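You operate a simulated robot arm through the tools that you are given. There is no shell and no other tool.

Carry out the task below with a simulated robot arm. There is one attempt and no reset: what you move stays moved.

JOB
Set the calendar to the day and month on the yellow note pad.
Fine: stand the old blocks on the writing pad. Set down upright: white day block, green month block.
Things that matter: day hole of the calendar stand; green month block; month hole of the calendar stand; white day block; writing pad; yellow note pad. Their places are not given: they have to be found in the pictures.

The check looks at the end state, three seconds after you hand in, the way a careful person would. Anything else that was tipped, shoved, dropped, spilled or broken makes it a failure.

ROBOT AND FRAMES
A 7-joint arm with a two-finger parallel gripper, fixed in place. Base frame: the origin is at the foot of the arm, x ahead of it, y to its left, z up; the work surface is at about z = 740. Lengths are in mm, angles in degrees, forces in N, time in s.
Its first joint turns from -166.0 to 166.0 degrees. Payload 1.57 kg.
The TCP is the grasp point between the finger pads, 30 mm short of the fingertips. In the tool frame z runs along the fingers and y along their closing line. The gripper opens to 110 mm. The fingers are 24 mm wide and 12 mm thick; the gripper's body (48 by 112 mm) begins 78 mm behind the TCP.
Orientation is that of the tool frame in the base frame, as a unit quaternion [x, y, z, w]. With the fingers straight down and closing along the base's y, the tool's x points along the base's -x, its y along +y and its z along -z.

CONTROLS
- The arm moves only by the tool move_arm. Its argument "motion" is a list of rows, each a list of 6 numbers: the shift along the tool's x, y, z in units of 20 mm (1.0 is 20 mm), then the turn, a rotation vector about the tool's x, y, z in units of 8 degrees (1.0 is 8 degrees). In form: [[x, y, z, ax, ay, az], ...]. A call has 1 to 20 rows; each row shifts and turns the commanded pose from where the row before left it, along the tool's axes as they then stand. "grip" is the finger opening in m, from 0 to 0.11, set as the call begins (left out, the last holds). A call with a number of a shift or a turn outside -1 to 1 is refused whole. A row lasts 0.2 s, in which the tool goes at most 50 mm and 8.6 degrees; a call with a longer step from one row to the next is refused whole, and so is a gripper value outside its range. A pose out of reach is approached as far as the arm can. The call stops where the force on the tool passes 40 N (or 10 N more than at its start, if that is more) or the arm is blocked; 0.2 s more then pass. The fingers move at their own pace (about 108 mm/s each) and stop on an object; they squeeze with about 39 N. The grip force told is the motor's: it shows also when the fingers shut on nothing. Time passes only in rows, and 0.2 s behind the last, so rows that do not move let the fingers close. It gives the time, the measured TCP pose, the force on the tool (base axes), the opening and the grip force at its end, in the units of the frame above (readings bear some noise), with the torque about the TCP (base axes, N m) and any sound that the robot's microphone picked up, and new pictures: "show" is both (left out), scene, wrist or none.
- Cameras (640 x 400 px; columns grow to the right, rows downward): "scene" is fixed at [218.4, -498.7, 1323.6]; the picture's right is [0.48, -0.88, 0.00], its down [-0.71, -0.38, -0.59] and it looks along [0.52, 0.28, -0.80] (base axes); focal length 230 px, centre (320, 200). "wrist" rides on the gripper at [70, 16, -141] in the tool frame; the picture's right is [-0.23, 0.97, 0.00], its down [-0.86, -0.20, -0.48] and it looks along [-0.47, -0.11, 0.88] (tool axes); focal length 222 px, centre (320, 200).
- lift_body(by): slides the trunk up (or, below 0, down) by that many mm; the arm rides with it, the base frame stays. It gives what a move gives, with no picture.
- locate(camera, pixels): for up to 12 pixels [column, row] of the newest picture of that camera ("zoom" is the newest enlarged one), the place [x, y, z] in the base frame of the surface seen there, good to about 2 mm. No time passes.
- enlarge(camera, box): a new picture of the part [left, top, right, bottom] of that camera's present view, enlarged. No time passes.
- job_done(): hands the job in; it is judged then, once.

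Leave the gripper open and the arm clear of the work at the hand-in unless told otherwise.

The tools are called after "Call:" as a command line: name --pt "numbers of a row" for each row, then --argument value for the rest, lists and objects as JSON in quotes. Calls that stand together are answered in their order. move_arm: Moves the arm, as the interface text tells. Its arguments: {"type":"object","properties":{"motion":{"type":"array"},"grip":{"type":"number"},"show":{"type":"string","enum":["both","scene","wrist","none"]}},"required":["motion"]} The other tools are called the same way: lift_body (by) slides the trunk up or down; locate (camera, pixels) gives the place of the surface under pixels of a picture; enlarge (camera, box) takes an enlarged picture of a part of a camera's view; job_done () hands the job in.

At the start:

```text
time: 0.0
tool_pos: [485.1, -287.3, 1061.4]
orientation: [0.0, 1.0, 0.0, 0.0]
wrist_force: [-0.3, -0.4, -0.7]
wrist_torque: [0.02, 0.0, 0.0]
opening: 109.9
finger_force: 0.1
trunk travel left (down, up): [-325.0, 285.0]
```

scene: 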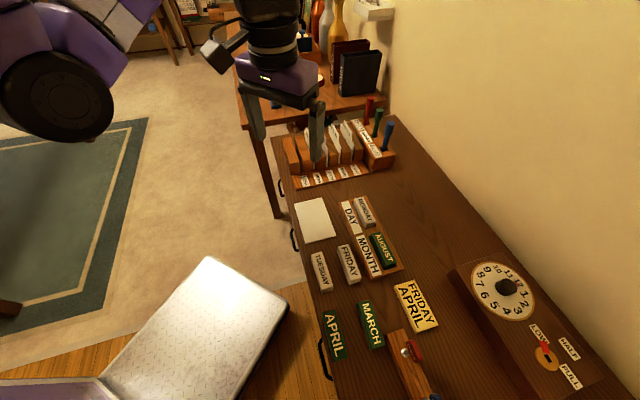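
wrist: 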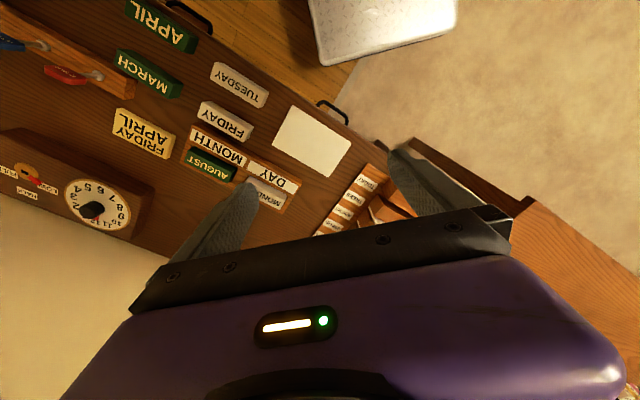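

The yellow note appears to read "FRIDAY APRIL", and the stand holds MONDAY and AUGUST. I'll enlarge both views to check this and see the shapes of the blocks.

Call:
enlarge --camera "scene" --box '[280, 180, 460, 370]'

Call:
enlarge --camera "wrist" --box '[100, 0, 360, 230]'

```text
2.11 times, centred on (370, 275) of scene
```

zoom: 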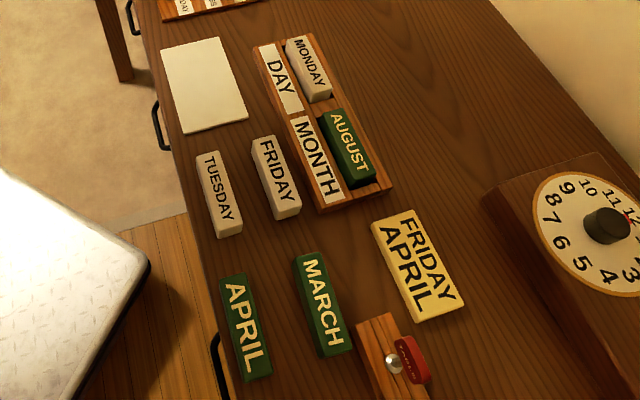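

```text
1.74 times, centred on (230, 115) of wrist
```

zoom: 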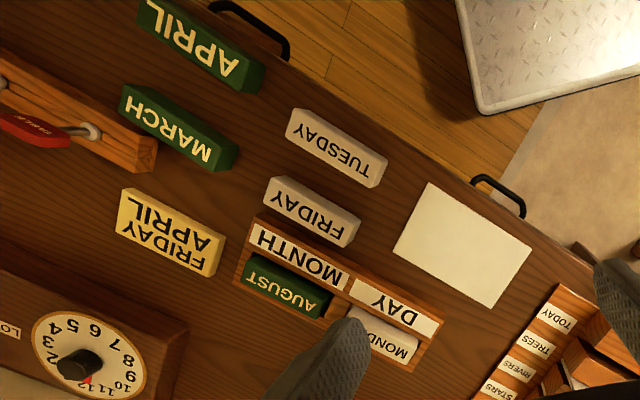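

The note reads FRIDAY / APRIL. Next I'll zoom on the stand area and measure points there.

Call:
enlarge --camera "scene" --box '[285, 185, 415, 290]'

```text
3.81 times, centred on (350, 238) of scene
```

zoom: 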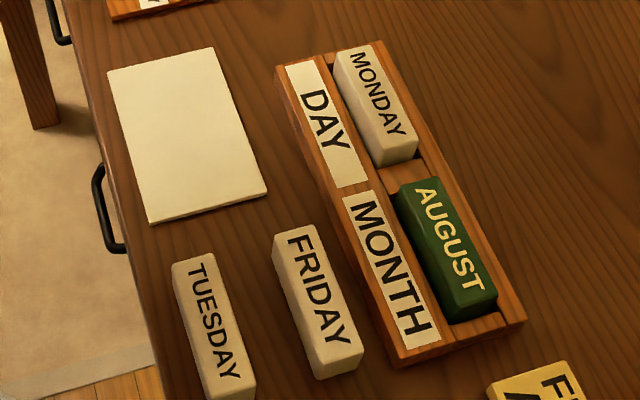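

I'll locate the corners of the top faces of MONDAY, AUGUST and FRIDAY, plus the writing pad and the stand.

Call:
locate --camera "zoom" --pixels '[[337, 53], [370, 46], [416, 137], [380, 145], [400, 190], [436, 179], [495, 290], [452, 303], [274, 237], [313, 227], [361, 345], [318, 360]]'

Call:
locate --camera "zoom" --pixels '[[110, 72], [213, 50], [265, 190], [150, 221], [279, 70], [380, 43], [522, 318], [398, 358], [400, 170], [480, 323], [320, 130], [374, 152]]'

```text
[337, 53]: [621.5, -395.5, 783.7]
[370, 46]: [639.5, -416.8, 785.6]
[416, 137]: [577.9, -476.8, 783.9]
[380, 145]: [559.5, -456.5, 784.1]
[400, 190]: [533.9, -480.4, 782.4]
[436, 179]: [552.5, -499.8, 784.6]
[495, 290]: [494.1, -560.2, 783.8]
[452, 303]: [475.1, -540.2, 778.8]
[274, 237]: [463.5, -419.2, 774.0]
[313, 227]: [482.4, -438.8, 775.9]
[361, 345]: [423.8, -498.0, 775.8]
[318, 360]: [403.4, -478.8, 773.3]
```

```text
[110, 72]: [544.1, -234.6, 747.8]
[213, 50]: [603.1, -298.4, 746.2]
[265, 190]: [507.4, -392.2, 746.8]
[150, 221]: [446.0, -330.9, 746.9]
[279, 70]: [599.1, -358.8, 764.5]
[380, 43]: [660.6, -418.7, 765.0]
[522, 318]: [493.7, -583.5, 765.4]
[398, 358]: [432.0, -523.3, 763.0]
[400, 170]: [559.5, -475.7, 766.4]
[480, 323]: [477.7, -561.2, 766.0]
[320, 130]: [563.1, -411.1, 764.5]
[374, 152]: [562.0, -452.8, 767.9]
```

The stand is turned about 45° in the base frame. MONDAY is centred near (600,-436) and AUGUST near (514,-520), with their tops at z≈784. FRIDAY is near (443,-459) with its top at 775. Now I'll look at APRIL and its neighbours.

Call:
enlarge --camera "scene" --box '[300, 270, 450, 370]'

```text
4.00 times, centred on (375, 320) of scene
```

zoom: 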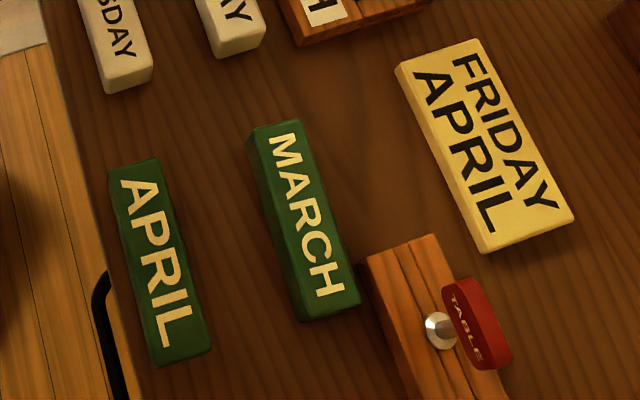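

I'll locate the top corners of APRIL and MARCH, then some points on the desk and the key rack.

Call:
locate --camera "zoom" --pixels '[[112, 169], [156, 162], [209, 340], [158, 356], [253, 128], [299, 123], [358, 290], [304, 308], [200, 200], [371, 260], [432, 240], [470, 282]]'

```text
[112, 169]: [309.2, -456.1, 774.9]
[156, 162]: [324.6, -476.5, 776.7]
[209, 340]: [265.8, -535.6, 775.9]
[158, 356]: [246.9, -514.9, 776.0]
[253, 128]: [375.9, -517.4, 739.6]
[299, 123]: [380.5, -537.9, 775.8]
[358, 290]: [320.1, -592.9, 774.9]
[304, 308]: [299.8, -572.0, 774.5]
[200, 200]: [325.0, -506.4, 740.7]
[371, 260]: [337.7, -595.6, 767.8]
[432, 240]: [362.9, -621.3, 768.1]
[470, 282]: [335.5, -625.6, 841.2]
```

APRIL's centre is about (287,-496), roughly 573 mm from the base axis, which is close to the inner reach limit. I'll check the heights and places of the neighbours: the filing box, clock, key rack and desk edge.

Call:
locate --camera "scene" --pixels '[[296, 188], [370, 172], [395, 160], [388, 122], [300, 165], [320, 150], [452, 270], [495, 262], [507, 285], [416, 350], [400, 330], [360, 125]]'

Call:
enlarge --camera "scene" --box '[260, 90, 420, 200]'

```text
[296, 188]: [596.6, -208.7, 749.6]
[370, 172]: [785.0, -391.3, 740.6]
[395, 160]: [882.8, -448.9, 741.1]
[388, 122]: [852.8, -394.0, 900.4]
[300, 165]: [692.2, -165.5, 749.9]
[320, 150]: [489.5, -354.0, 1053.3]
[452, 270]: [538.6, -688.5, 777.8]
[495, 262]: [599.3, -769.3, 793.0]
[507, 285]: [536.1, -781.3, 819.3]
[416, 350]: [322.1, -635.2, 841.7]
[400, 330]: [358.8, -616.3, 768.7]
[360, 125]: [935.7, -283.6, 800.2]
```

```text
3.64 times, centred on (340, 145) of scene
```

zoom: 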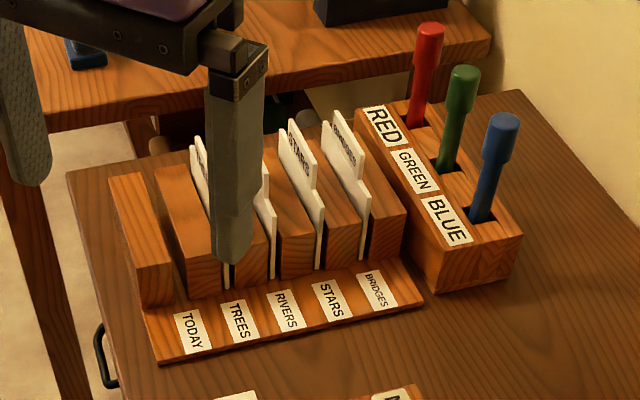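

The filing box is well away from the stand. I'll turn the tool by 45°, so the fingers close across the blocks' short side, and then fly above MONDAY at about z=900.

Call:
move_arm --pt "0 0 0 0 0 -0.9375" --pt "0 0 0 0 0 -0.9375" --pt "0 0 0 0 0 -0.9375" --pt "0 0 0 0 0 -0.9375" --pt "0 0 0 0 0 -0.9375" --pt "0 0 0 0 0 -0.9375" --pt "0.12 -0.933 0.8 0 0 0" --pt "0.12 -0.933 0.8 0 0 0" --pt "0.12 -0.933 0.8 0 0 0" --pt "0.12 -0.933 0.8 0 0 0" --pt "0.12 -0.933 0.8 0 0 0" --pt "0.12 -0.933 0.8 0 0 0" --pt "0.12 -0.933 0.8 0 0 0" --pt "0.12 -0.933 0.8 0 0 0" --pt "0.12 -0.933 0.8 0 0 0" --pt "0.12 -0.933 0.8 0 0 0" --pt "0 0 0 0 0 0" --grip 0.08

```text
time: 3.6
tool_pos: [600.6, -437.0, 902.4]
orientation: [-0.382, 0.924, 0.001, 0.0]
wrist_force: [0.0, -0.7, 0.4]
wrist_torque: [-0.03, -0.05, 0.02]
opening: 79.9
finger_force: 0.0
trunk travel left (down, up): [-325.0, 285.0]
```

scene: 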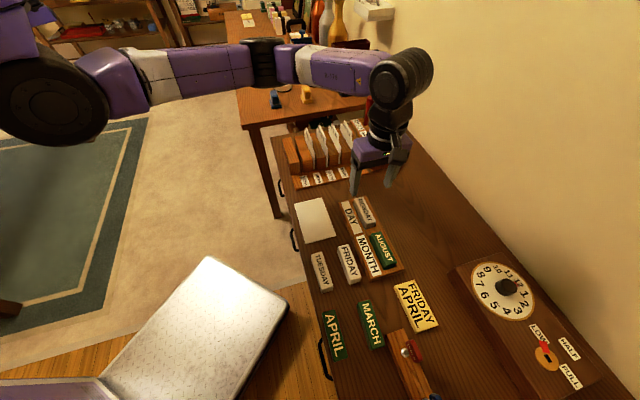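
wrist: 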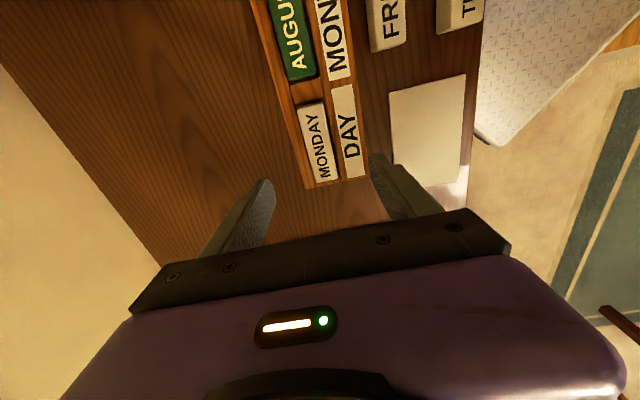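

The view is good. I'll enlarge the wrist view around MONDAY and the day hole to get precise edges.

Call:
enlarge --camera "wrist" --box '[250, 90, 400, 195]'

```text
3.81 times, centred on (325, 142) of wrist
```

zoom: 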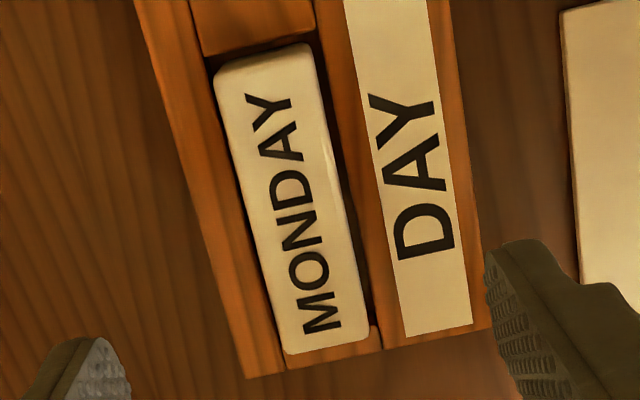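

I'll locate the corners of MONDAY's top face, the hole edges and the stand corners.

Call:
locate --camera "zoom" --pixels '[[222, 76], [305, 52], [366, 330], [289, 347], [204, 57], [318, 30], [379, 345], [248, 376], [488, 325], [322, 200], [252, 210], [268, 345]]'

```text
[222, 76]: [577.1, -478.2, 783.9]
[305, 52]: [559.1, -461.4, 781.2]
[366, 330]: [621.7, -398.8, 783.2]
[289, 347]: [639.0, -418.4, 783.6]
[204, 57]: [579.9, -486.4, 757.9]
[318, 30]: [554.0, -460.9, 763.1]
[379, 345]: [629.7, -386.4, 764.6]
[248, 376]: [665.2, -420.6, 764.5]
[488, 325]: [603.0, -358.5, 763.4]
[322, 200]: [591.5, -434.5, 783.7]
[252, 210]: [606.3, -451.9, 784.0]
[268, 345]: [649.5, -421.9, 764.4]
```

MONDAY is centred at about (599.2,-439.2) with its top at 784 and the stand top at 764.5. I'll descend with 60 mm opening until the fingertips are just above the stand (TCP z≈798).

Call:
move_arm --pt "0.125 -0.03 0.87 0 0 0" --pt "0 0 0.87 0 0 0" --pt "0 0 0.87 0 0 0" --pt "0 0 0.87 0 0 0" --pt "0 0 0.87 0 0 0" --pt "0 0 0.8 0 0 0" --pt "0 0 0 0 0 0" --grip 0.06

```text
time: 5.2
tool_pos: [600.0, -439.0, 796.6]
orientation: [-0.383, 0.924, 0.0, 0.0]
wrist_force: [0.1, -0.1, 0.7]
wrist_torque: [-0.02, 0.0, -0.02]
opening: 60.2
finger_force: 0.1
trunk travel left (down, up): [-325.0, 285.0]
```

scene: 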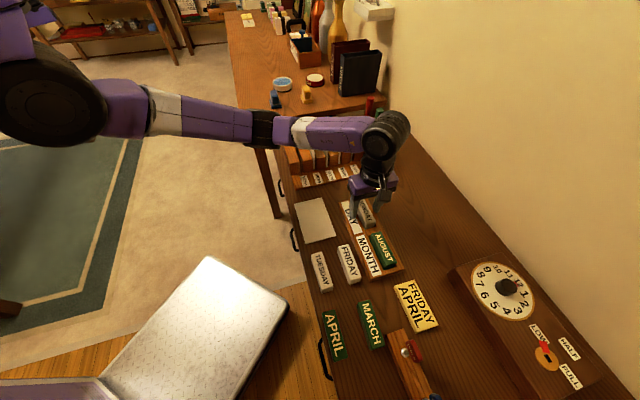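
wrist: 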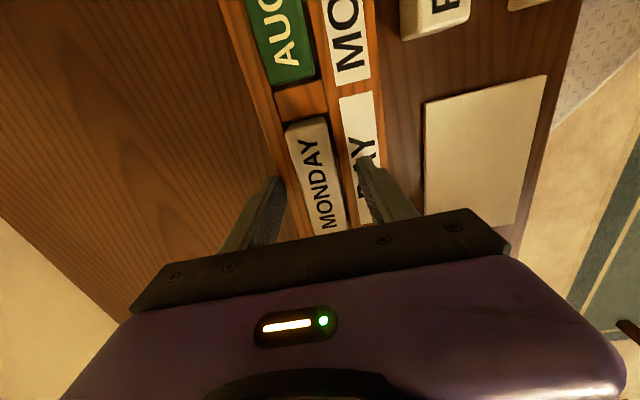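

The fingers straddle MONDAY with no contact. I'll close on it now.

Call:
move_arm --pt "0 0 0 0 0 0" --pt "0 0 0 0 0 0" --pt "0 0 0 0 0 0" --pt "0 0 0 0 0 0" --grip 0.0 --show "wrist"

```text
time: 6.2
tool_pos: [600.1, -439.8, 797.6]
orientation: [-0.383, 0.924, 0.0, 0.0]
wrist_force: [0.3, 0.4, 0.2]
wrist_torque: [-0.04, 0.02, -0.03]
opening: 29.0
finger_force: 38.6
trunk travel left (down, up): [-325.0, 285.0]
```

wrist: 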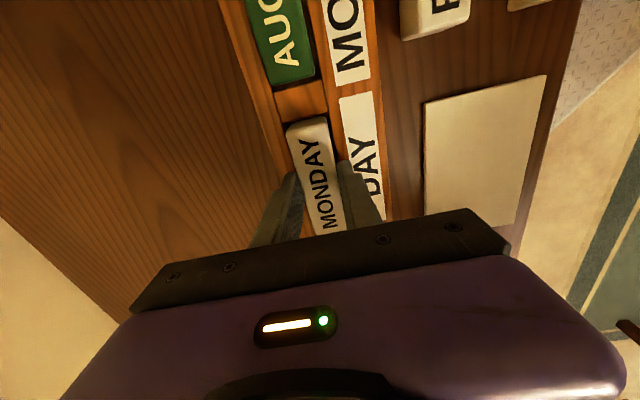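

MONDAY is held at 29 mm width with 38.6 N. I'll lift it straight up, gently at first.

Call:
move_arm --pt "0 0 -0.25 0 0 0" --pt "0 0 -0.4 0 0 0" --pt "0 0 -0.6 0 0 0" --pt "0 0 -0.8 0 0 0" --pt "0 0 -0.95 0 0 0" --pt "0 0 0 0 0 0"

```text
time: 7.6
tool_pos: [600.0, -436.9, 856.5]
orientation: [-0.382, 0.924, 0.0, 0.0]
wrist_force: [-0.2, 0.1, -1.3]
wrist_torque: [-0.02, 0.03, -0.04]
opening: 29.0
finger_force: 38.9
trunk travel left (down, up): [-325.0, 285.0]
```

scene: 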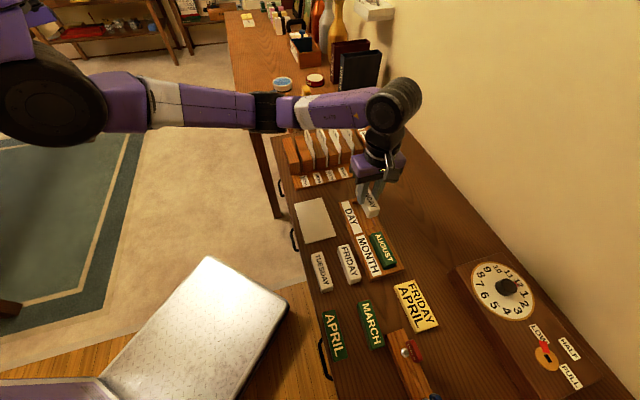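
wrist: 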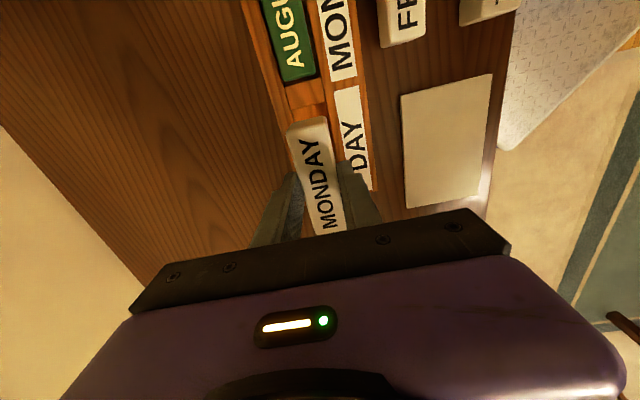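

MONDAY is clear of the hole. Next I'll locate the writing pad's corners from the wrist view (about (401,97), (491,75), (478,192), (407,207)) to pick a target on it.

Call:
locate --camera "wrist" --pixels '[[402, 98], [490, 76], [477, 192], [408, 206], [440, 140], [300, 130], [325, 120], [346, 230]]'

Call:
enlarge --camera "wrist" --box '[240, 70, 400, 240]'

```text
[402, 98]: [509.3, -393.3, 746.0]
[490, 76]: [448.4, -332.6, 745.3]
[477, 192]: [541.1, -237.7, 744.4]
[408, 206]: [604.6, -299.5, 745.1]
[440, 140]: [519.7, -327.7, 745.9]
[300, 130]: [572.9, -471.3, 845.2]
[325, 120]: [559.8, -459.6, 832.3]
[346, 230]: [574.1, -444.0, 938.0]
```

```text
2.35 times, centred on (320, 155) of wrist
```

zoom: 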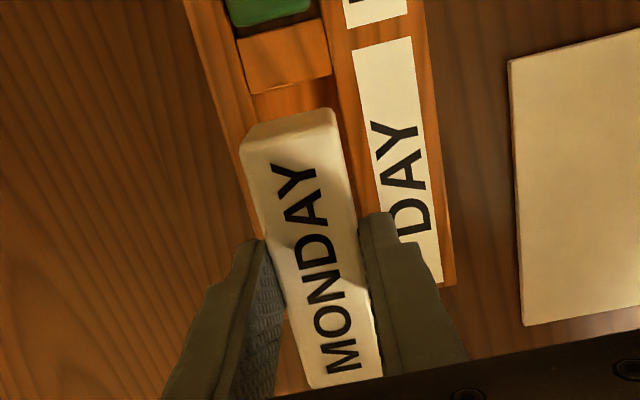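

The pad's centre is about (525.5,-315) with its top at z≈746. I'll carry MONDAY over to the pad's outer half, at about (508,-298), still high.

Call:
move_arm --pt "-0.1944 0.914 0 0 0 0" --pt "-0.1944 0.914 0 0 0 0" --pt "-0.1944 0.914 0 0 0 0" --pt "-0.1944 0.914 0 0 0 0" --pt "-0.1944 0.914 0 0 0 0" --pt "-0.1944 0.914 0 0 0 0" --pt "-0.1944 0.914 0 0 0 0" --pt "-0.1944 0.914 0 0 0 0" --pt "-0.1944 0.914 0 0 0 0" --pt "0 0 0 0 0 0" --pt "0 0 0 0 0 0"

```text
time: 10.0
tool_pos: [509.1, -297.3, 859.7]
orientation: [-0.382, 0.924, 0.0, 0.0]
wrist_force: [0.2, -0.2, 0.0]
wrist_torque: [0.03, 0.01, -0.01]
opening: 28.8
finger_force: 38.4
trunk travel left (down, up): [-325.0, 285.0]
```

scene: 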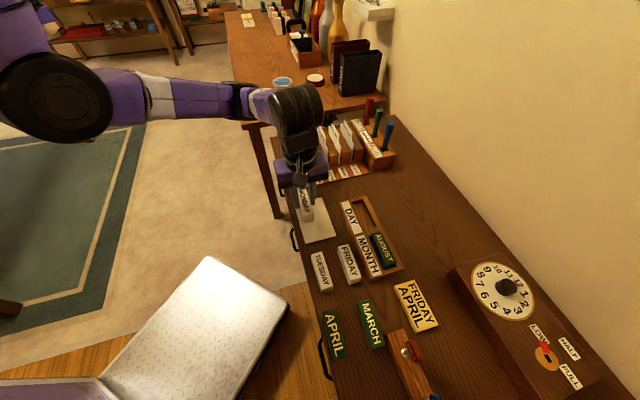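
wrist: 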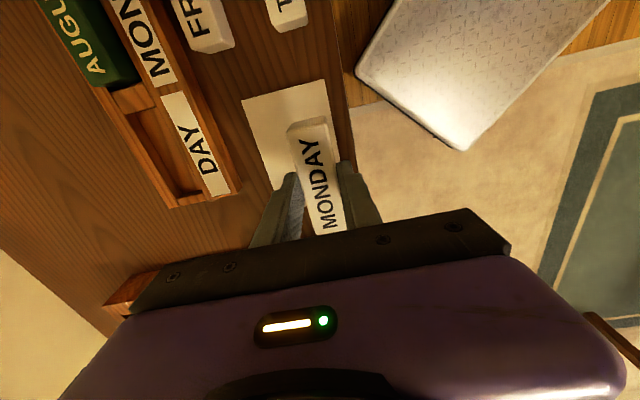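

MONDAY hovers over the outer half of the pad. I'll check the alignment with a zoom on each camera before lowering.

Call:
enlarge --camera "wrist" --box '[220, 70, 370, 240]'

Call:
enlarge --camera "scene" --box '[270, 140, 410, 260]'

```text
2.35 times, centred on (295, 155) of wrist
```

zoom: 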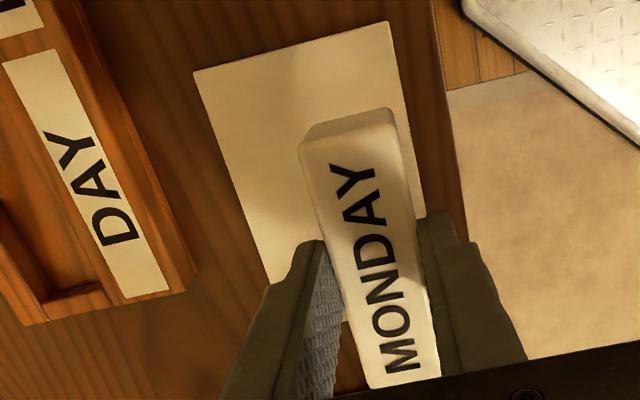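

```text
3.33 times, centred on (340, 200) of scene
```

zoom: 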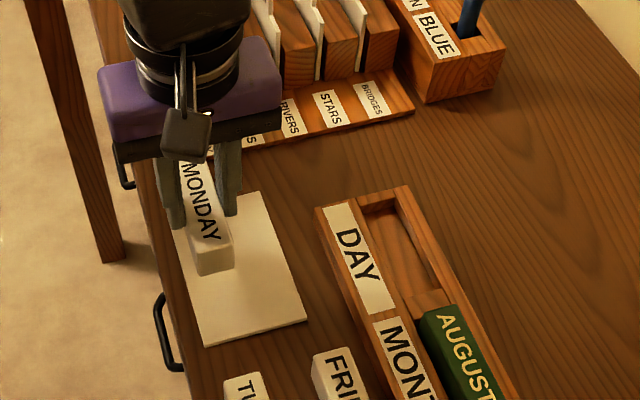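

The alignment looks right. I'll lower MONDAY about 54 mm and then creep down.

Call:
move_arm --pt "0 0 0.8 0 0 0" --pt "0 0 0.8 0 0 0" --pt "0 0 0.6 0 0 0" --pt "0 0 0.5 0 0 0" --pt "0 0 0 0 0 0"

Call:
locate --camera "wrist" --pixels '[[300, 130]]'

```text
time: 11.2
tool_pos: [506.8, -299.2, 802.9]
orientation: [-0.382, 0.924, 0.0, 0.0]
wrist_force: [-0.2, -0.4, -0.7]
wrist_torque: [-0.03, 0.01, 0.0]
opening: 28.8
finger_force: 39.4
trunk travel left (down, up): [-325.0, 285.0]
```

scene: 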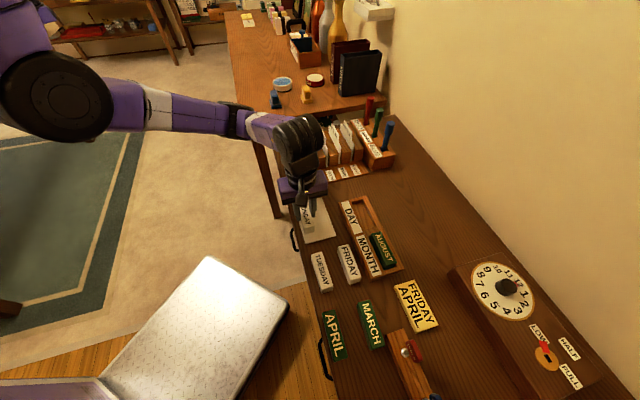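
wrist: 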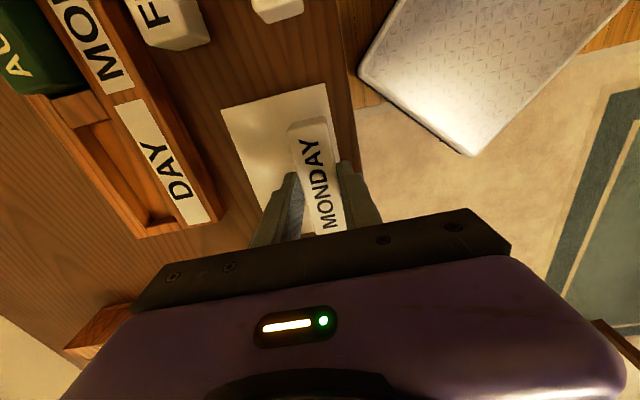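

```text
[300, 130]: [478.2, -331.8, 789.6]
```

There is still no contact and the block's top is at about 789.6, so roughly 8 mm remains. I'll lower in small steps and watch the vertical force.

Call:
move_arm --pt "0 0 0.15 0 0 0" --pt "0 0 0.1 0 0 0" --pt "0 0 0 0 0 0" --show "none"

Call:
move_arm --pt "0 0 0.05 0 0 0" --pt "0 0 0.05 0 0 0" --pt "0 0 0 0 0 0" --show "wrist"

```text
time: 12.0
tool_pos: [506.5, -298.2, 797.5]
orientation: [-0.383, 0.924, 0.0, 0.0]
wrist_force: [-0.3, -0.6, -1.3]
wrist_torque: [-0.01, 0.0, 0.01]
opening: 28.9
finger_force: 38.8
trunk travel left (down, up): [-325.0, 285.0]
```

```text
time: 12.8
tool_pos: [506.4, -298.5, 797.4]
orientation: [-0.382, 0.924, 0.0, -0.001]
wrist_force: [0.1, -0.5, 0.1]
wrist_torque: [-0.02, -0.01, -0.04]
opening: 28.7
finger_force: 38.4
trunk travel left (down, up): [-325.0, 285.0]
```

wrist: 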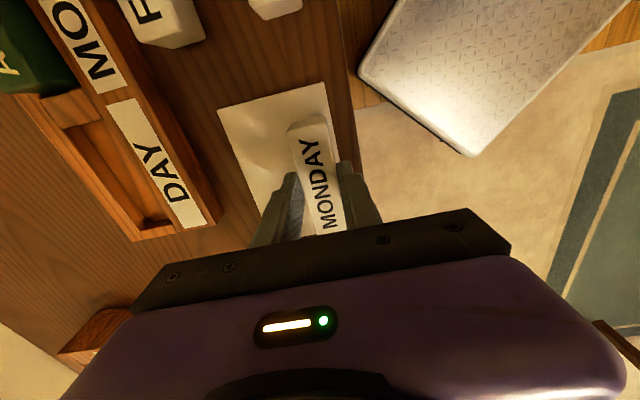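

No contact force yet, so I'll keep creeping down 1 mm per row.

Call:
move_arm --pt "0 0 0.05 0 0 0" --pt "0 0 0.05 0 0 0" --pt "0 0 0 0 0 0" --show "none"

Call:
enlarge --camera "wrist" --box '[220, 80, 360, 240]'

```text
time: 13.6
tool_pos: [507.7, -297.9, 794.6]
orientation: [-0.381, 0.924, 0.0, 0.001]
wrist_force: [-0.4, 0.3, -0.4]
wrist_torque: [0.01, 0.03, -0.02]
opening: 29.1
finger_force: 39.4
trunk travel left (down, up): [-325.0, 285.0]
```

```text
2.50 times, centred on (290, 160) of wrist
```

zoom: 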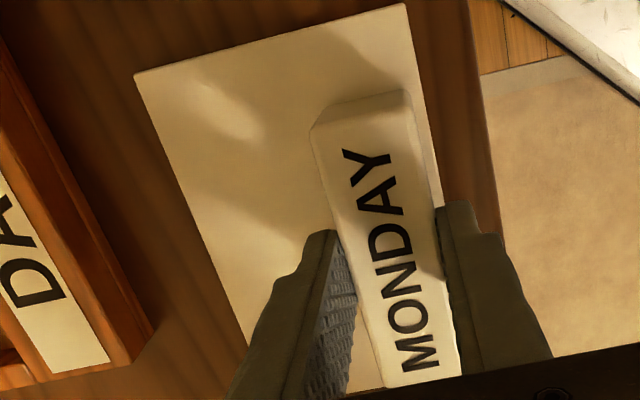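

I'll check how far the block still is from the pad.

Call:
locate --camera "zoom" --pixels '[[325, 145], [400, 125], [360, 170], [405, 350], [300, 150], [220, 120], [420, 150], [315, 125], [405, 92], [440, 190]]'

```text
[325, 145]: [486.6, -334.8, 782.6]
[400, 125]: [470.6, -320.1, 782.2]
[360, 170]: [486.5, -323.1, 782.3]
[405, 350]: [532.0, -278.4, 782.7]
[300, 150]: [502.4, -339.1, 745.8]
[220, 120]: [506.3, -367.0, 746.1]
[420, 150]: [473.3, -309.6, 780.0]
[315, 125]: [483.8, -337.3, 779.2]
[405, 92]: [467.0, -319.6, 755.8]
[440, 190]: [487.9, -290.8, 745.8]
```

The top is at 782.4 over the pad at 746, so with a 35 mm block about 1 mm remains. Two more 1 mm steps.

Call:
move_arm --pt "0 0 0.05 0 0 0" --pt "0 0 0.04 0 0 0" --pt "0 0 0 0 0 0" --show "wrist"

```text
time: 14.4
tool_pos: [506.2, -298.1, 795.2]
orientation: [-0.382, 0.924, 0.0, 0.0]
wrist_force: [-2.7, 0.6, 11.7]
wrist_torque: [0.18, -0.07, 0.01]
opening: 29.3
finger_force: 39.0
trunk travel left (down, up): [-325.0, 285.0]
```

wrist: 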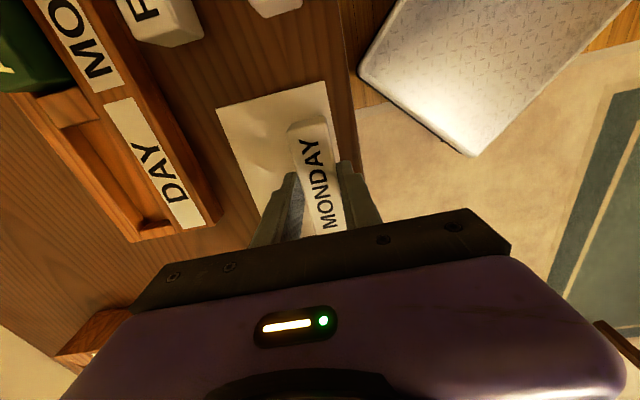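

Contact: +11.7 N vertically. I'll open the fingers a little to release, then rise straight up.

Call:
move_arm --pt "0 0 0 0 0 0" --pt "0 0 0 0 0 0" --pt "0 0 0 0 0 0" --grip 0.044 --show "none"

Call:
move_arm --pt "0 0 -0.3 0 0 0" --pt "0 0 -0.6 0 0 0" --pt "0 0 -1 0 0 0" --pt "0 0 -1 0 0 0" --pt "0 0 -1 0 0 0" --pt "0 0 -1 0 0 0" --pt "0 0 -0.6 0 0 0" --pt "0 0 0 0 0 0"

```text
time: 15.2
tool_pos: [507.8, -297.5, 793.3]
orientation: [-0.383, 0.924, 0.0, 0.0]
wrist_force: [0.6, 0.1, 0.4]
wrist_torque: [-0.01, 0.01, -0.01]
opening: 43.9
finger_force: 0.1
trunk travel left (down, up): [-325.0, 285.0]
```

```text
time: 17.0
tool_pos: [507.0, -296.4, 902.8]
orientation: [-0.382, 0.924, 0.0, 0.001]
wrist_force: [-0.3, -0.5, -0.6]
wrist_torque: [0.02, 0.0, 0.01]
opening: 43.9
finger_force: 0.1
trunk travel left (down, up): [-325.0, 285.0]
```

scene: 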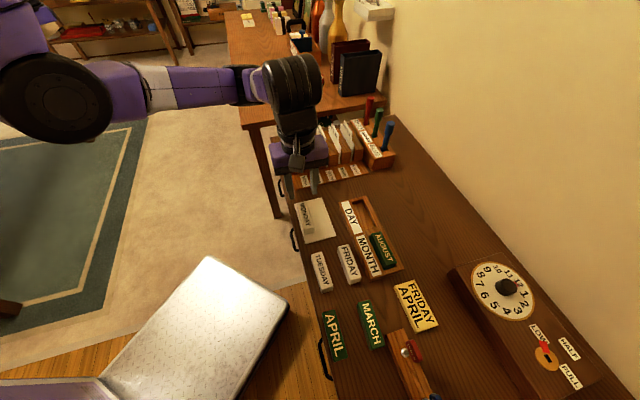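
wrist: 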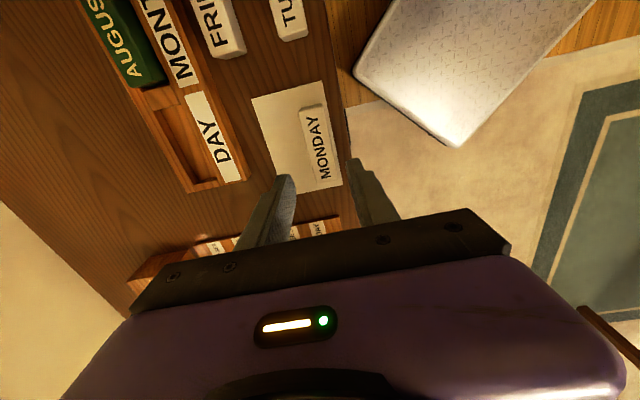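

MONDAY stands on the pad. Next I'll move high over AUGUST at about (514,-520).

Call:
move_arm --pt "0.848 -0.899 0 0 0 0" --pt "0.848 -0.899 0 0 0 0" --pt "0.848 -0.899 0 0 0 0" --pt "0.848 -0.899 0 0 0 0" --pt "0.848 -0.899 0 0 0 0" --pt "0.848 -0.899 0 0 0 0" --pt "0.848 -0.899 0 0 0 0" --pt "0.848 -0.899 0 0 0 0" --pt "0.848 -0.899 0 0 0 0" --pt "0 0 0 0 0 0" --pt "0 0 0 0 0 0" --grip 0.06

Call:
enlarge --camera "wrist" --box '[250, 60, 410, 200]'

```text
time: 19.4
tool_pos: [514.5, -517.4, 903.6]
orientation: [-0.382, 0.924, 0.0, 0.0]
wrist_force: [-0.4, 0.0, -0.6]
wrist_torque: [0.0, -0.02, 0.0]
opening: 59.8
finger_force: 0.0
trunk travel left (down, up): [-325.0, 285.0]
```

scene: 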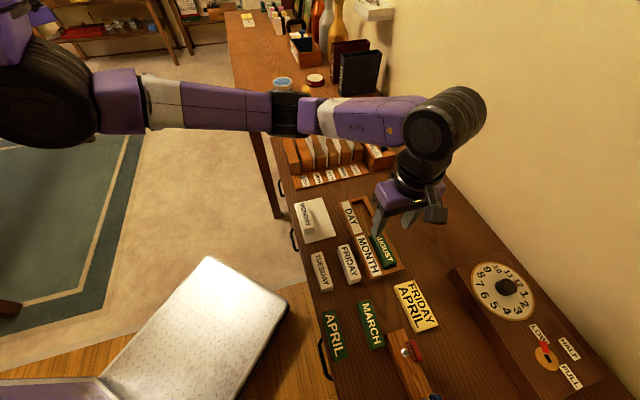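
wrist: 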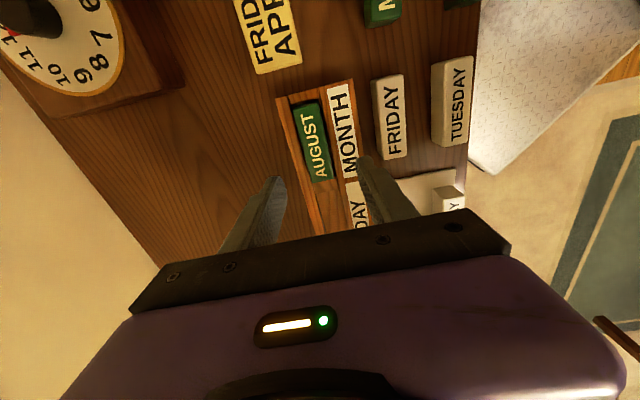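

```text
2.86 times, centred on (330, 130) of wrist
```

zoom: 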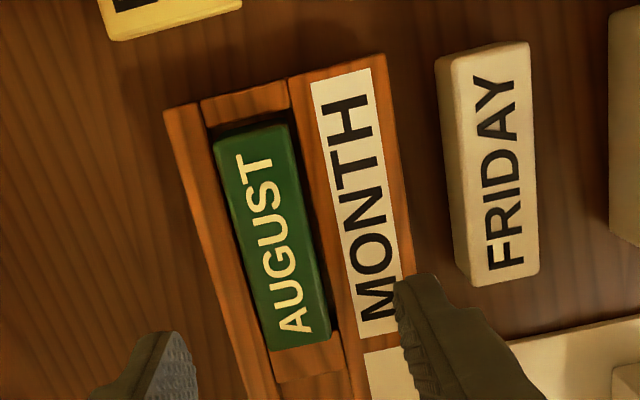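

I'll locate AUGUST's top corners, the month hole's edges and FRIDAY's top corners from this view.

Call:
locate --camera "zoom" --pixels '[[219, 148], [287, 128], [328, 330], [270, 347], [250, 150], [198, 118], [300, 105], [445, 60], [527, 45], [538, 272], [473, 285], [347, 345]]'

```text
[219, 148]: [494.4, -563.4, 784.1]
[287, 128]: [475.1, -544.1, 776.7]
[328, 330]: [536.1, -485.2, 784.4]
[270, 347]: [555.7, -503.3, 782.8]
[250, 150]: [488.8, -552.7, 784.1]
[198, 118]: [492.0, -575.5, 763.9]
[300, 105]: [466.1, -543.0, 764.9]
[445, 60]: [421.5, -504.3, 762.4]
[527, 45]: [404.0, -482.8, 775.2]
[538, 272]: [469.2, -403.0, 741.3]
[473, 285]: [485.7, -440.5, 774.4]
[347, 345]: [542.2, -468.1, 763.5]
```

AUGUST is centred at about (515,-522.5). I'll shift about 2.5 mm sideways and descend to the same grip height, TCP z≈797.

Call:
move_arm --pt "0.07 -0.115 0.9 0 0 0" --pt "0 0 0.9 0 0 0" --pt "0 0 0.9 0 0 0" --pt "0 0 0.9 0 0 0" --pt "0 0 0.9 0 0 0" --pt "0 0 0.77 0 0 0" --pt "0 0 0 0 0 0" --grip 0.056

Call:
enlarge --camera "wrist" --box '[230, 90, 400, 240]'

```text
time: 21.0
tool_pos: [512.0, -522.0, 798.0]
orientation: [-0.382, 0.924, -0.001, 0.0]
wrist_force: [-0.8, 0.4, 0.5]
wrist_torque: [0.0, -0.02, 0.01]
opening: 56.2
finger_force: 0.0
trunk travel left (down, up): [-325.0, 285.0]
```

scene: 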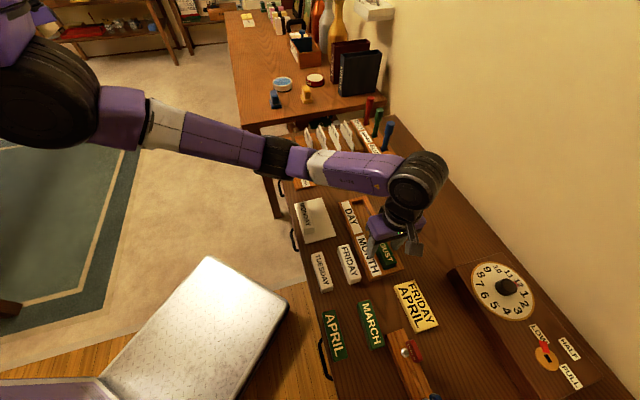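
wrist: 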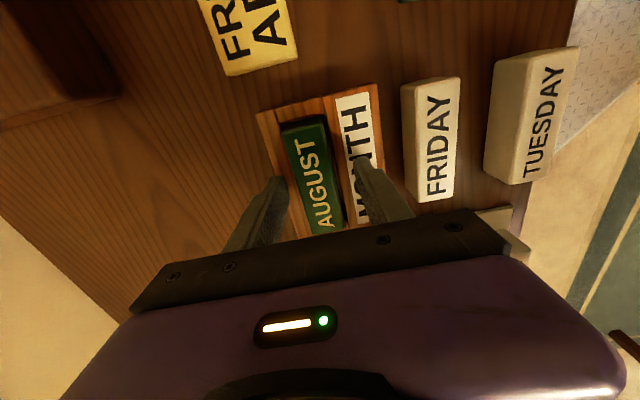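

```text
2.67 times, centred on (315, 165) of wrist
```

zoom: 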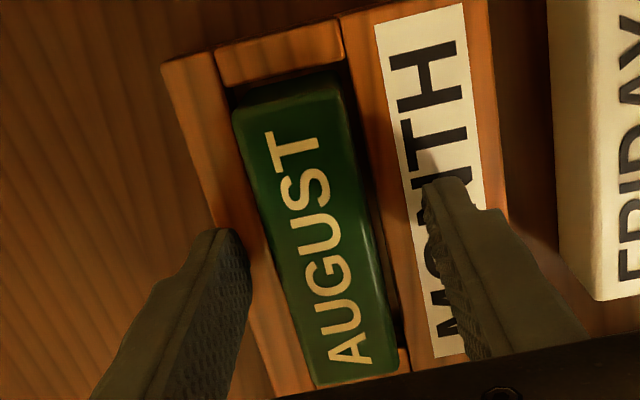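

The fingers straddle AUGUST roughly centred, so I'll close.

Call:
move_arm --pt "0 0 0 0 0 0" --pt "0 0 0 0 0 0" --pt "0 0 0 0 0 0" --pt "0 0 0 0 0 0" --grip 0.0 --show "wrist"

```text
time: 22.0
tool_pos: [513.5, -521.8, 799.3]
orientation: [-0.383, 0.924, 0.0, 0.0]
wrist_force: [1.7, -1.1, 0.0]
wrist_torque: [-0.04, 0.01, 0.02]
opening: 29.1
finger_force: 39.1
trunk travel left (down, up): [-325.0, 285.0]
```

wrist: 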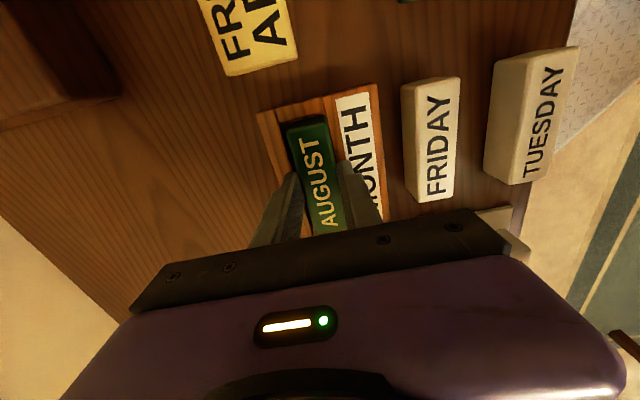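

AUGUST is held. I'll lift it straight up.

Call:
move_arm --pt "0 0 -0.25 0 0 0" --pt "0 0 -0.4 0 0 0" --pt "0 0 -0.6 0 0 0" --pt "0 0 -0.8 0 0 0" --pt "0 0 -0.95 0 0 0" --pt "0 0 -0.5 0 0 0" --pt "0 0 0 0 0 0"

Call:
enlarge --camera "scene" --box '[280, 180, 420, 290]'

```text
time: 23.6
tool_pos: [515.5, -520.6, 868.1]
orientation: [-0.383, 0.924, -0.001, 0.0]
wrist_force: [-0.4, 0.2, 0.4]
wrist_torque: [0.02, 0.0, -0.04]
opening: 29.0
finger_force: 38.6
trunk travel left (down, up): [-325.0, 285.0]
```

scene: 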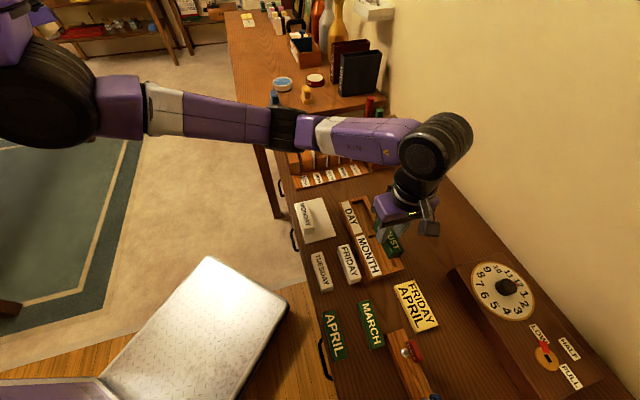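
wrist: 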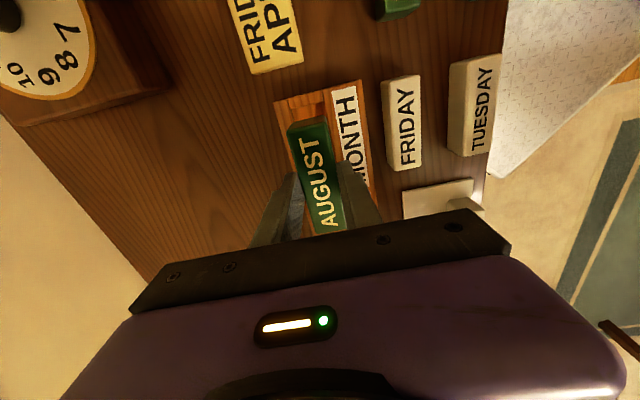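

```text
3.64 times, centred on (350, 235) of scene
```

zoom: 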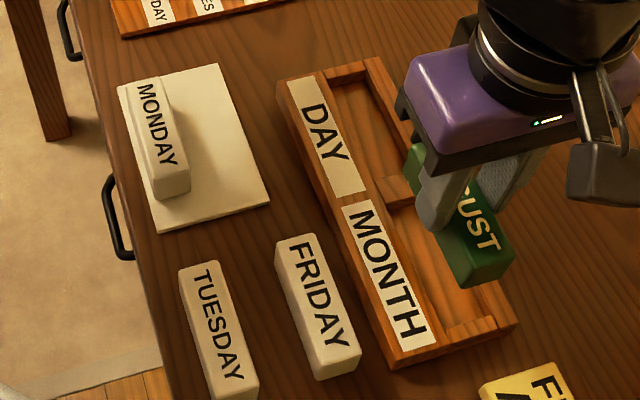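

AUGUST is lifted and the stand hasn't moved. I'll locate MONDAY on the pad to choose AUGUST's spot.

Call:
locate --camera "zoom" --pixels '[[128, 87], [159, 78], [188, 168], [156, 178], [119, 87], [216, 65], [266, 202], [159, 231], [158, 200], [190, 187], [225, 180], [172, 90]]'

```text
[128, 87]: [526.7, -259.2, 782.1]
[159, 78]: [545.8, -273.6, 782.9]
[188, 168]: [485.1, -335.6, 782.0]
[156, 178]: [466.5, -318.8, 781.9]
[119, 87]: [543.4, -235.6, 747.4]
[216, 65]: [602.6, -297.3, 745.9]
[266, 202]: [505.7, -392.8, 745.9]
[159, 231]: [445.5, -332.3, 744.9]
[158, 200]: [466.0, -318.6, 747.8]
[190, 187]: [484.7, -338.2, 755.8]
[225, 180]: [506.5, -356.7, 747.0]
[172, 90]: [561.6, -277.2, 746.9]
```

MONDAY sits at (506,-297), about 25 mm from the pad's centre line. AUGUST will go about 49 mm from it on the near half, TCP about (541.8,-332.5). Carrying it there high.

Call:
move_arm --pt "-0.959 0.715 0 0 0 0" --pt "-0.959 0.715 0 0 0 0" --pt "-0.959 0.715 0 0 0 0" --pt "-0.959 0.715 0 0 0 0" --pt "-0.959 0.715 0 0 0 0" --pt "-0.959 0.715 0 0 0 0" --pt "-0.959 0.715 0 0 0 0" --pt "-0.959 0.715 0 0 0 0" --pt "0 0 0 0 0 0" --pt "0 0 0 0 0 0"

Call:
enlarge --camera "wrist" --box '[230, 70, 410, 240]'

```text
time: 25.8
tool_pos: [543.9, -336.3, 867.3]
orientation: [-0.381, 0.924, 0.0, 0.0]
wrist_force: [0.4, 0.2, -0.4]
wrist_torque: [0.0, 0.0, 0.01]
opening: 29.0
finger_force: 38.1
trunk travel left (down, up): [-325.0, 285.0]
```

scene: 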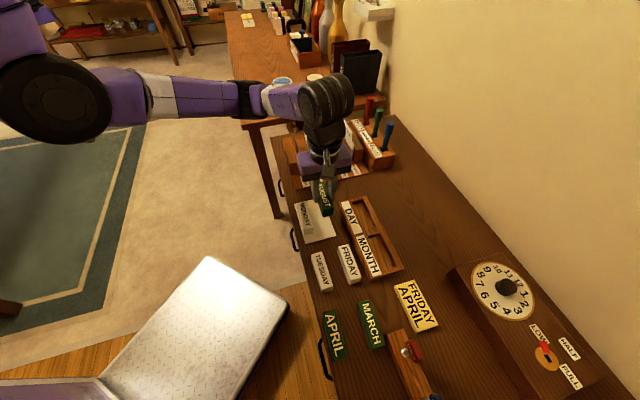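
wrist: 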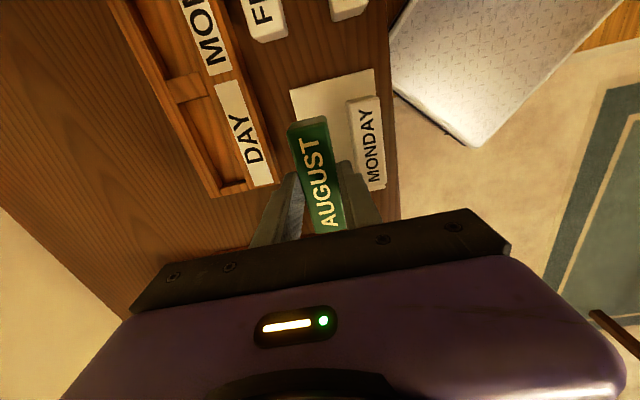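

```text
2.35 times, centred on (320, 155) of wrist
```

zoom: 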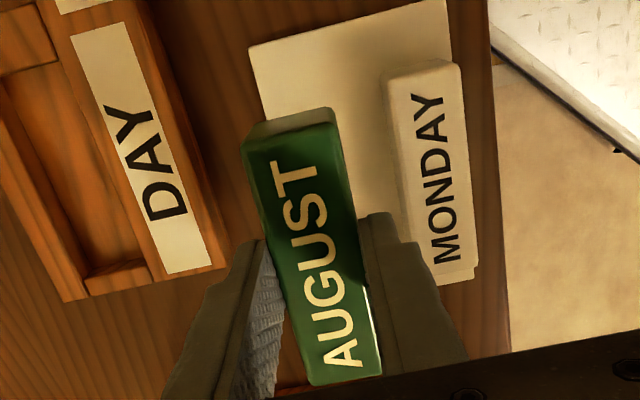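

The reading differs by a few mm from my target, so I'll take another reading with a still row and check the block's place.

Call:
move_arm --pt "0 0 0 0 0 0" --show "none"

Call:
move_arm --pt "0 0 0 0 0 0" --show "none"

Call:
locate --camera "zoom" --pixels '[[250, 155], [340, 128], [310, 350], [255, 65], [440, 10], [395, 85], [455, 75], [290, 180]]'

```text
time: 26.2
tool_pos: [543.9, -336.7, 868.9]
orientation: [-0.383, 0.924, -0.001, 0.001]
wrist_force: [-0.2, 0.7, -1.1]
wrist_torque: [0.0, 0.01, 0.0]
opening: 29.0
finger_force: 39.3
trunk travel left (down, up): [-325.0, 285.0]
```

```text
time: 26.6
tool_pos: [542.7, -335.7, 867.7]
orientation: [-0.382, 0.924, 0.0, -0.001]
wrist_force: [0.1, -0.5, -0.6]
wrist_torque: [-0.01, 0.01, 0.0]
opening: 28.9
finger_force: 38.6
trunk travel left (down, up): [-325.0, 285.0]
```

```text
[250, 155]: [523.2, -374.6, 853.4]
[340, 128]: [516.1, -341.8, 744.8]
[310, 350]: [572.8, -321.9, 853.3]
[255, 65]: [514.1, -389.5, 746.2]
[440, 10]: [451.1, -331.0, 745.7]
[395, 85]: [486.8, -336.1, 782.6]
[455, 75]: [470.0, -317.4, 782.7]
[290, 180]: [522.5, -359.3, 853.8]
```

The averaged TCP is about (543.5,-336.2), around 3.5 mm further out than planned. I'll correct by 3.5 mm towards MONDAY and lower 66 mm.

Call:
move_arm --pt "0 0.175 0 0 0 0" --pt "0 0 0.8 0 0 0" --pt "0 0 0.8 0 0 0" --pt "0 0 0.7 0 0 0" --pt "0 0 0.6 0 0 0" --pt "0 0 0.4 0 0 0" --pt "0 0 0 0 0 0"

Call:
enlarge --camera "wrist" --box '[230, 70, 410, 240]'

```text
time: 28.2
tool_pos: [540.9, -331.0, 802.9]
orientation: [-0.382, 0.924, 0.0, 0.0]
wrist_force: [0.2, 0.4, -1.7]
wrist_torque: [-0.02, 0.0, 0.02]
opening: 28.8
finger_force: 39.1
trunk travel left (down, up): [-325.0, 285.0]
```

scene: 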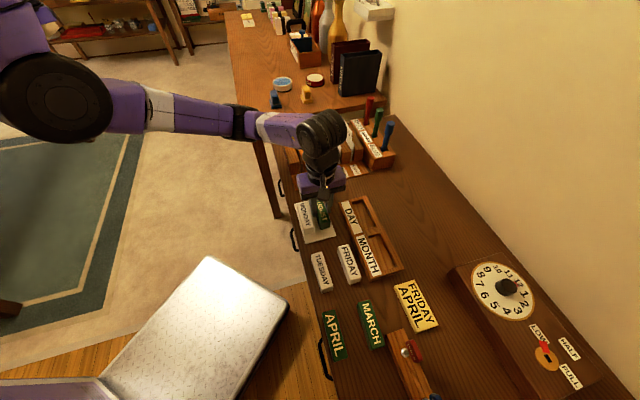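
wrist: 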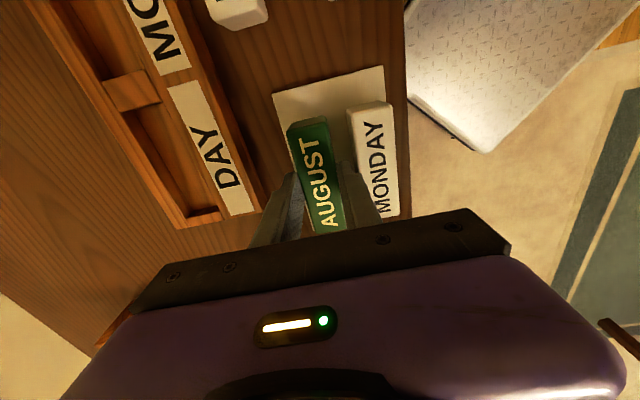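

```text
2.35 times, centred on (320, 155) of wrist
```

zoom: 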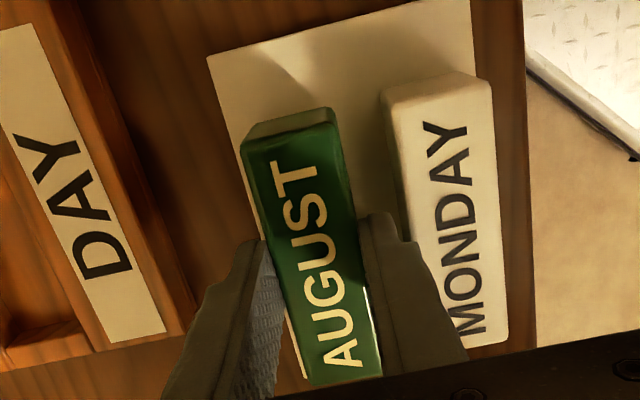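

I'll check the spacing between the inner finger and MONDAY, and the block's height, before going lower.

Call:
locate --camera "zoom" --pixels '[[250, 155], [290, 200], [335, 130], [270, 290], [390, 110], [483, 90], [410, 230], [375, 215], [395, 225], [405, 240], [220, 70], [470, 20]]'

```text
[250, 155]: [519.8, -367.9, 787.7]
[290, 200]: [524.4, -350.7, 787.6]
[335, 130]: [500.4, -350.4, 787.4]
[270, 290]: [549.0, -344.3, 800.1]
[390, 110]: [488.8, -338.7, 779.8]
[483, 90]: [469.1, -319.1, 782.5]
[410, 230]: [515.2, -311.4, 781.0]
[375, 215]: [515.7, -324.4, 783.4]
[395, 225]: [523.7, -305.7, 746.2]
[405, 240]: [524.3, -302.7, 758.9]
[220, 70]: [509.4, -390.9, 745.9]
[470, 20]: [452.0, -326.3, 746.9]
```

About 6 mm of height remains. The finger–MONDAY gap is about 5 mm, while the outer side has about 11 mm of pad to spare. I'll shift 3 mm away from MONDAY and lower 4 mm.

Call:
move_arm --pt "0 -0.15 0 0 0 0" --pt "0 0 0.1 0 0 0" --pt "0 0 0.1 0 0 0" --pt "0 0 0 0 0 0" --show "none"

Call:
move_arm --pt "0 0 0.05 0 0 0" --pt "0 0 0 0 0 0" --show "none"

Call:
move_arm --pt "0 0 0.05 0 0 0" --pt "0 0 0 0 0 0" --show "wrist"

```text
time: 29.2
tool_pos: [542.1, -332.4, 797.6]
orientation: [-0.383, 0.924, 0.0, 0.001]
wrist_force: [-0.2, -0.8, -0.5]
wrist_torque: [0.01, -0.03, 0.01]
opening: 29.3
finger_force: 38.7
trunk travel left (down, up): [-325.0, 285.0]
```

```text
time: 29.8
tool_pos: [542.0, -332.6, 797.0]
orientation: [-0.383, 0.924, 0.0, 0.0]
wrist_force: [-0.7, -0.9, -0.7]
wrist_torque: [0.01, -0.01, 0.01]
opening: 28.7
finger_force: 38.7
trunk travel left (down, up): [-325.0, 285.0]
```

```text
time: 30.4
tool_pos: [541.6, -334.4, 796.0]
orientation: [-0.382, 0.924, -0.001, 0.001]
wrist_force: [-0.1, -0.5, 12.2]
wrist_torque: [0.09, -0.08, -0.01]
opening: 29.0
finger_force: 38.9
trunk travel left (down, up): [-325.0, 285.0]
```

wrist: 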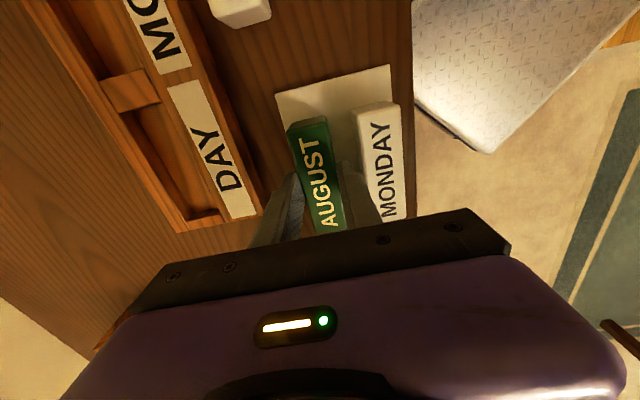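

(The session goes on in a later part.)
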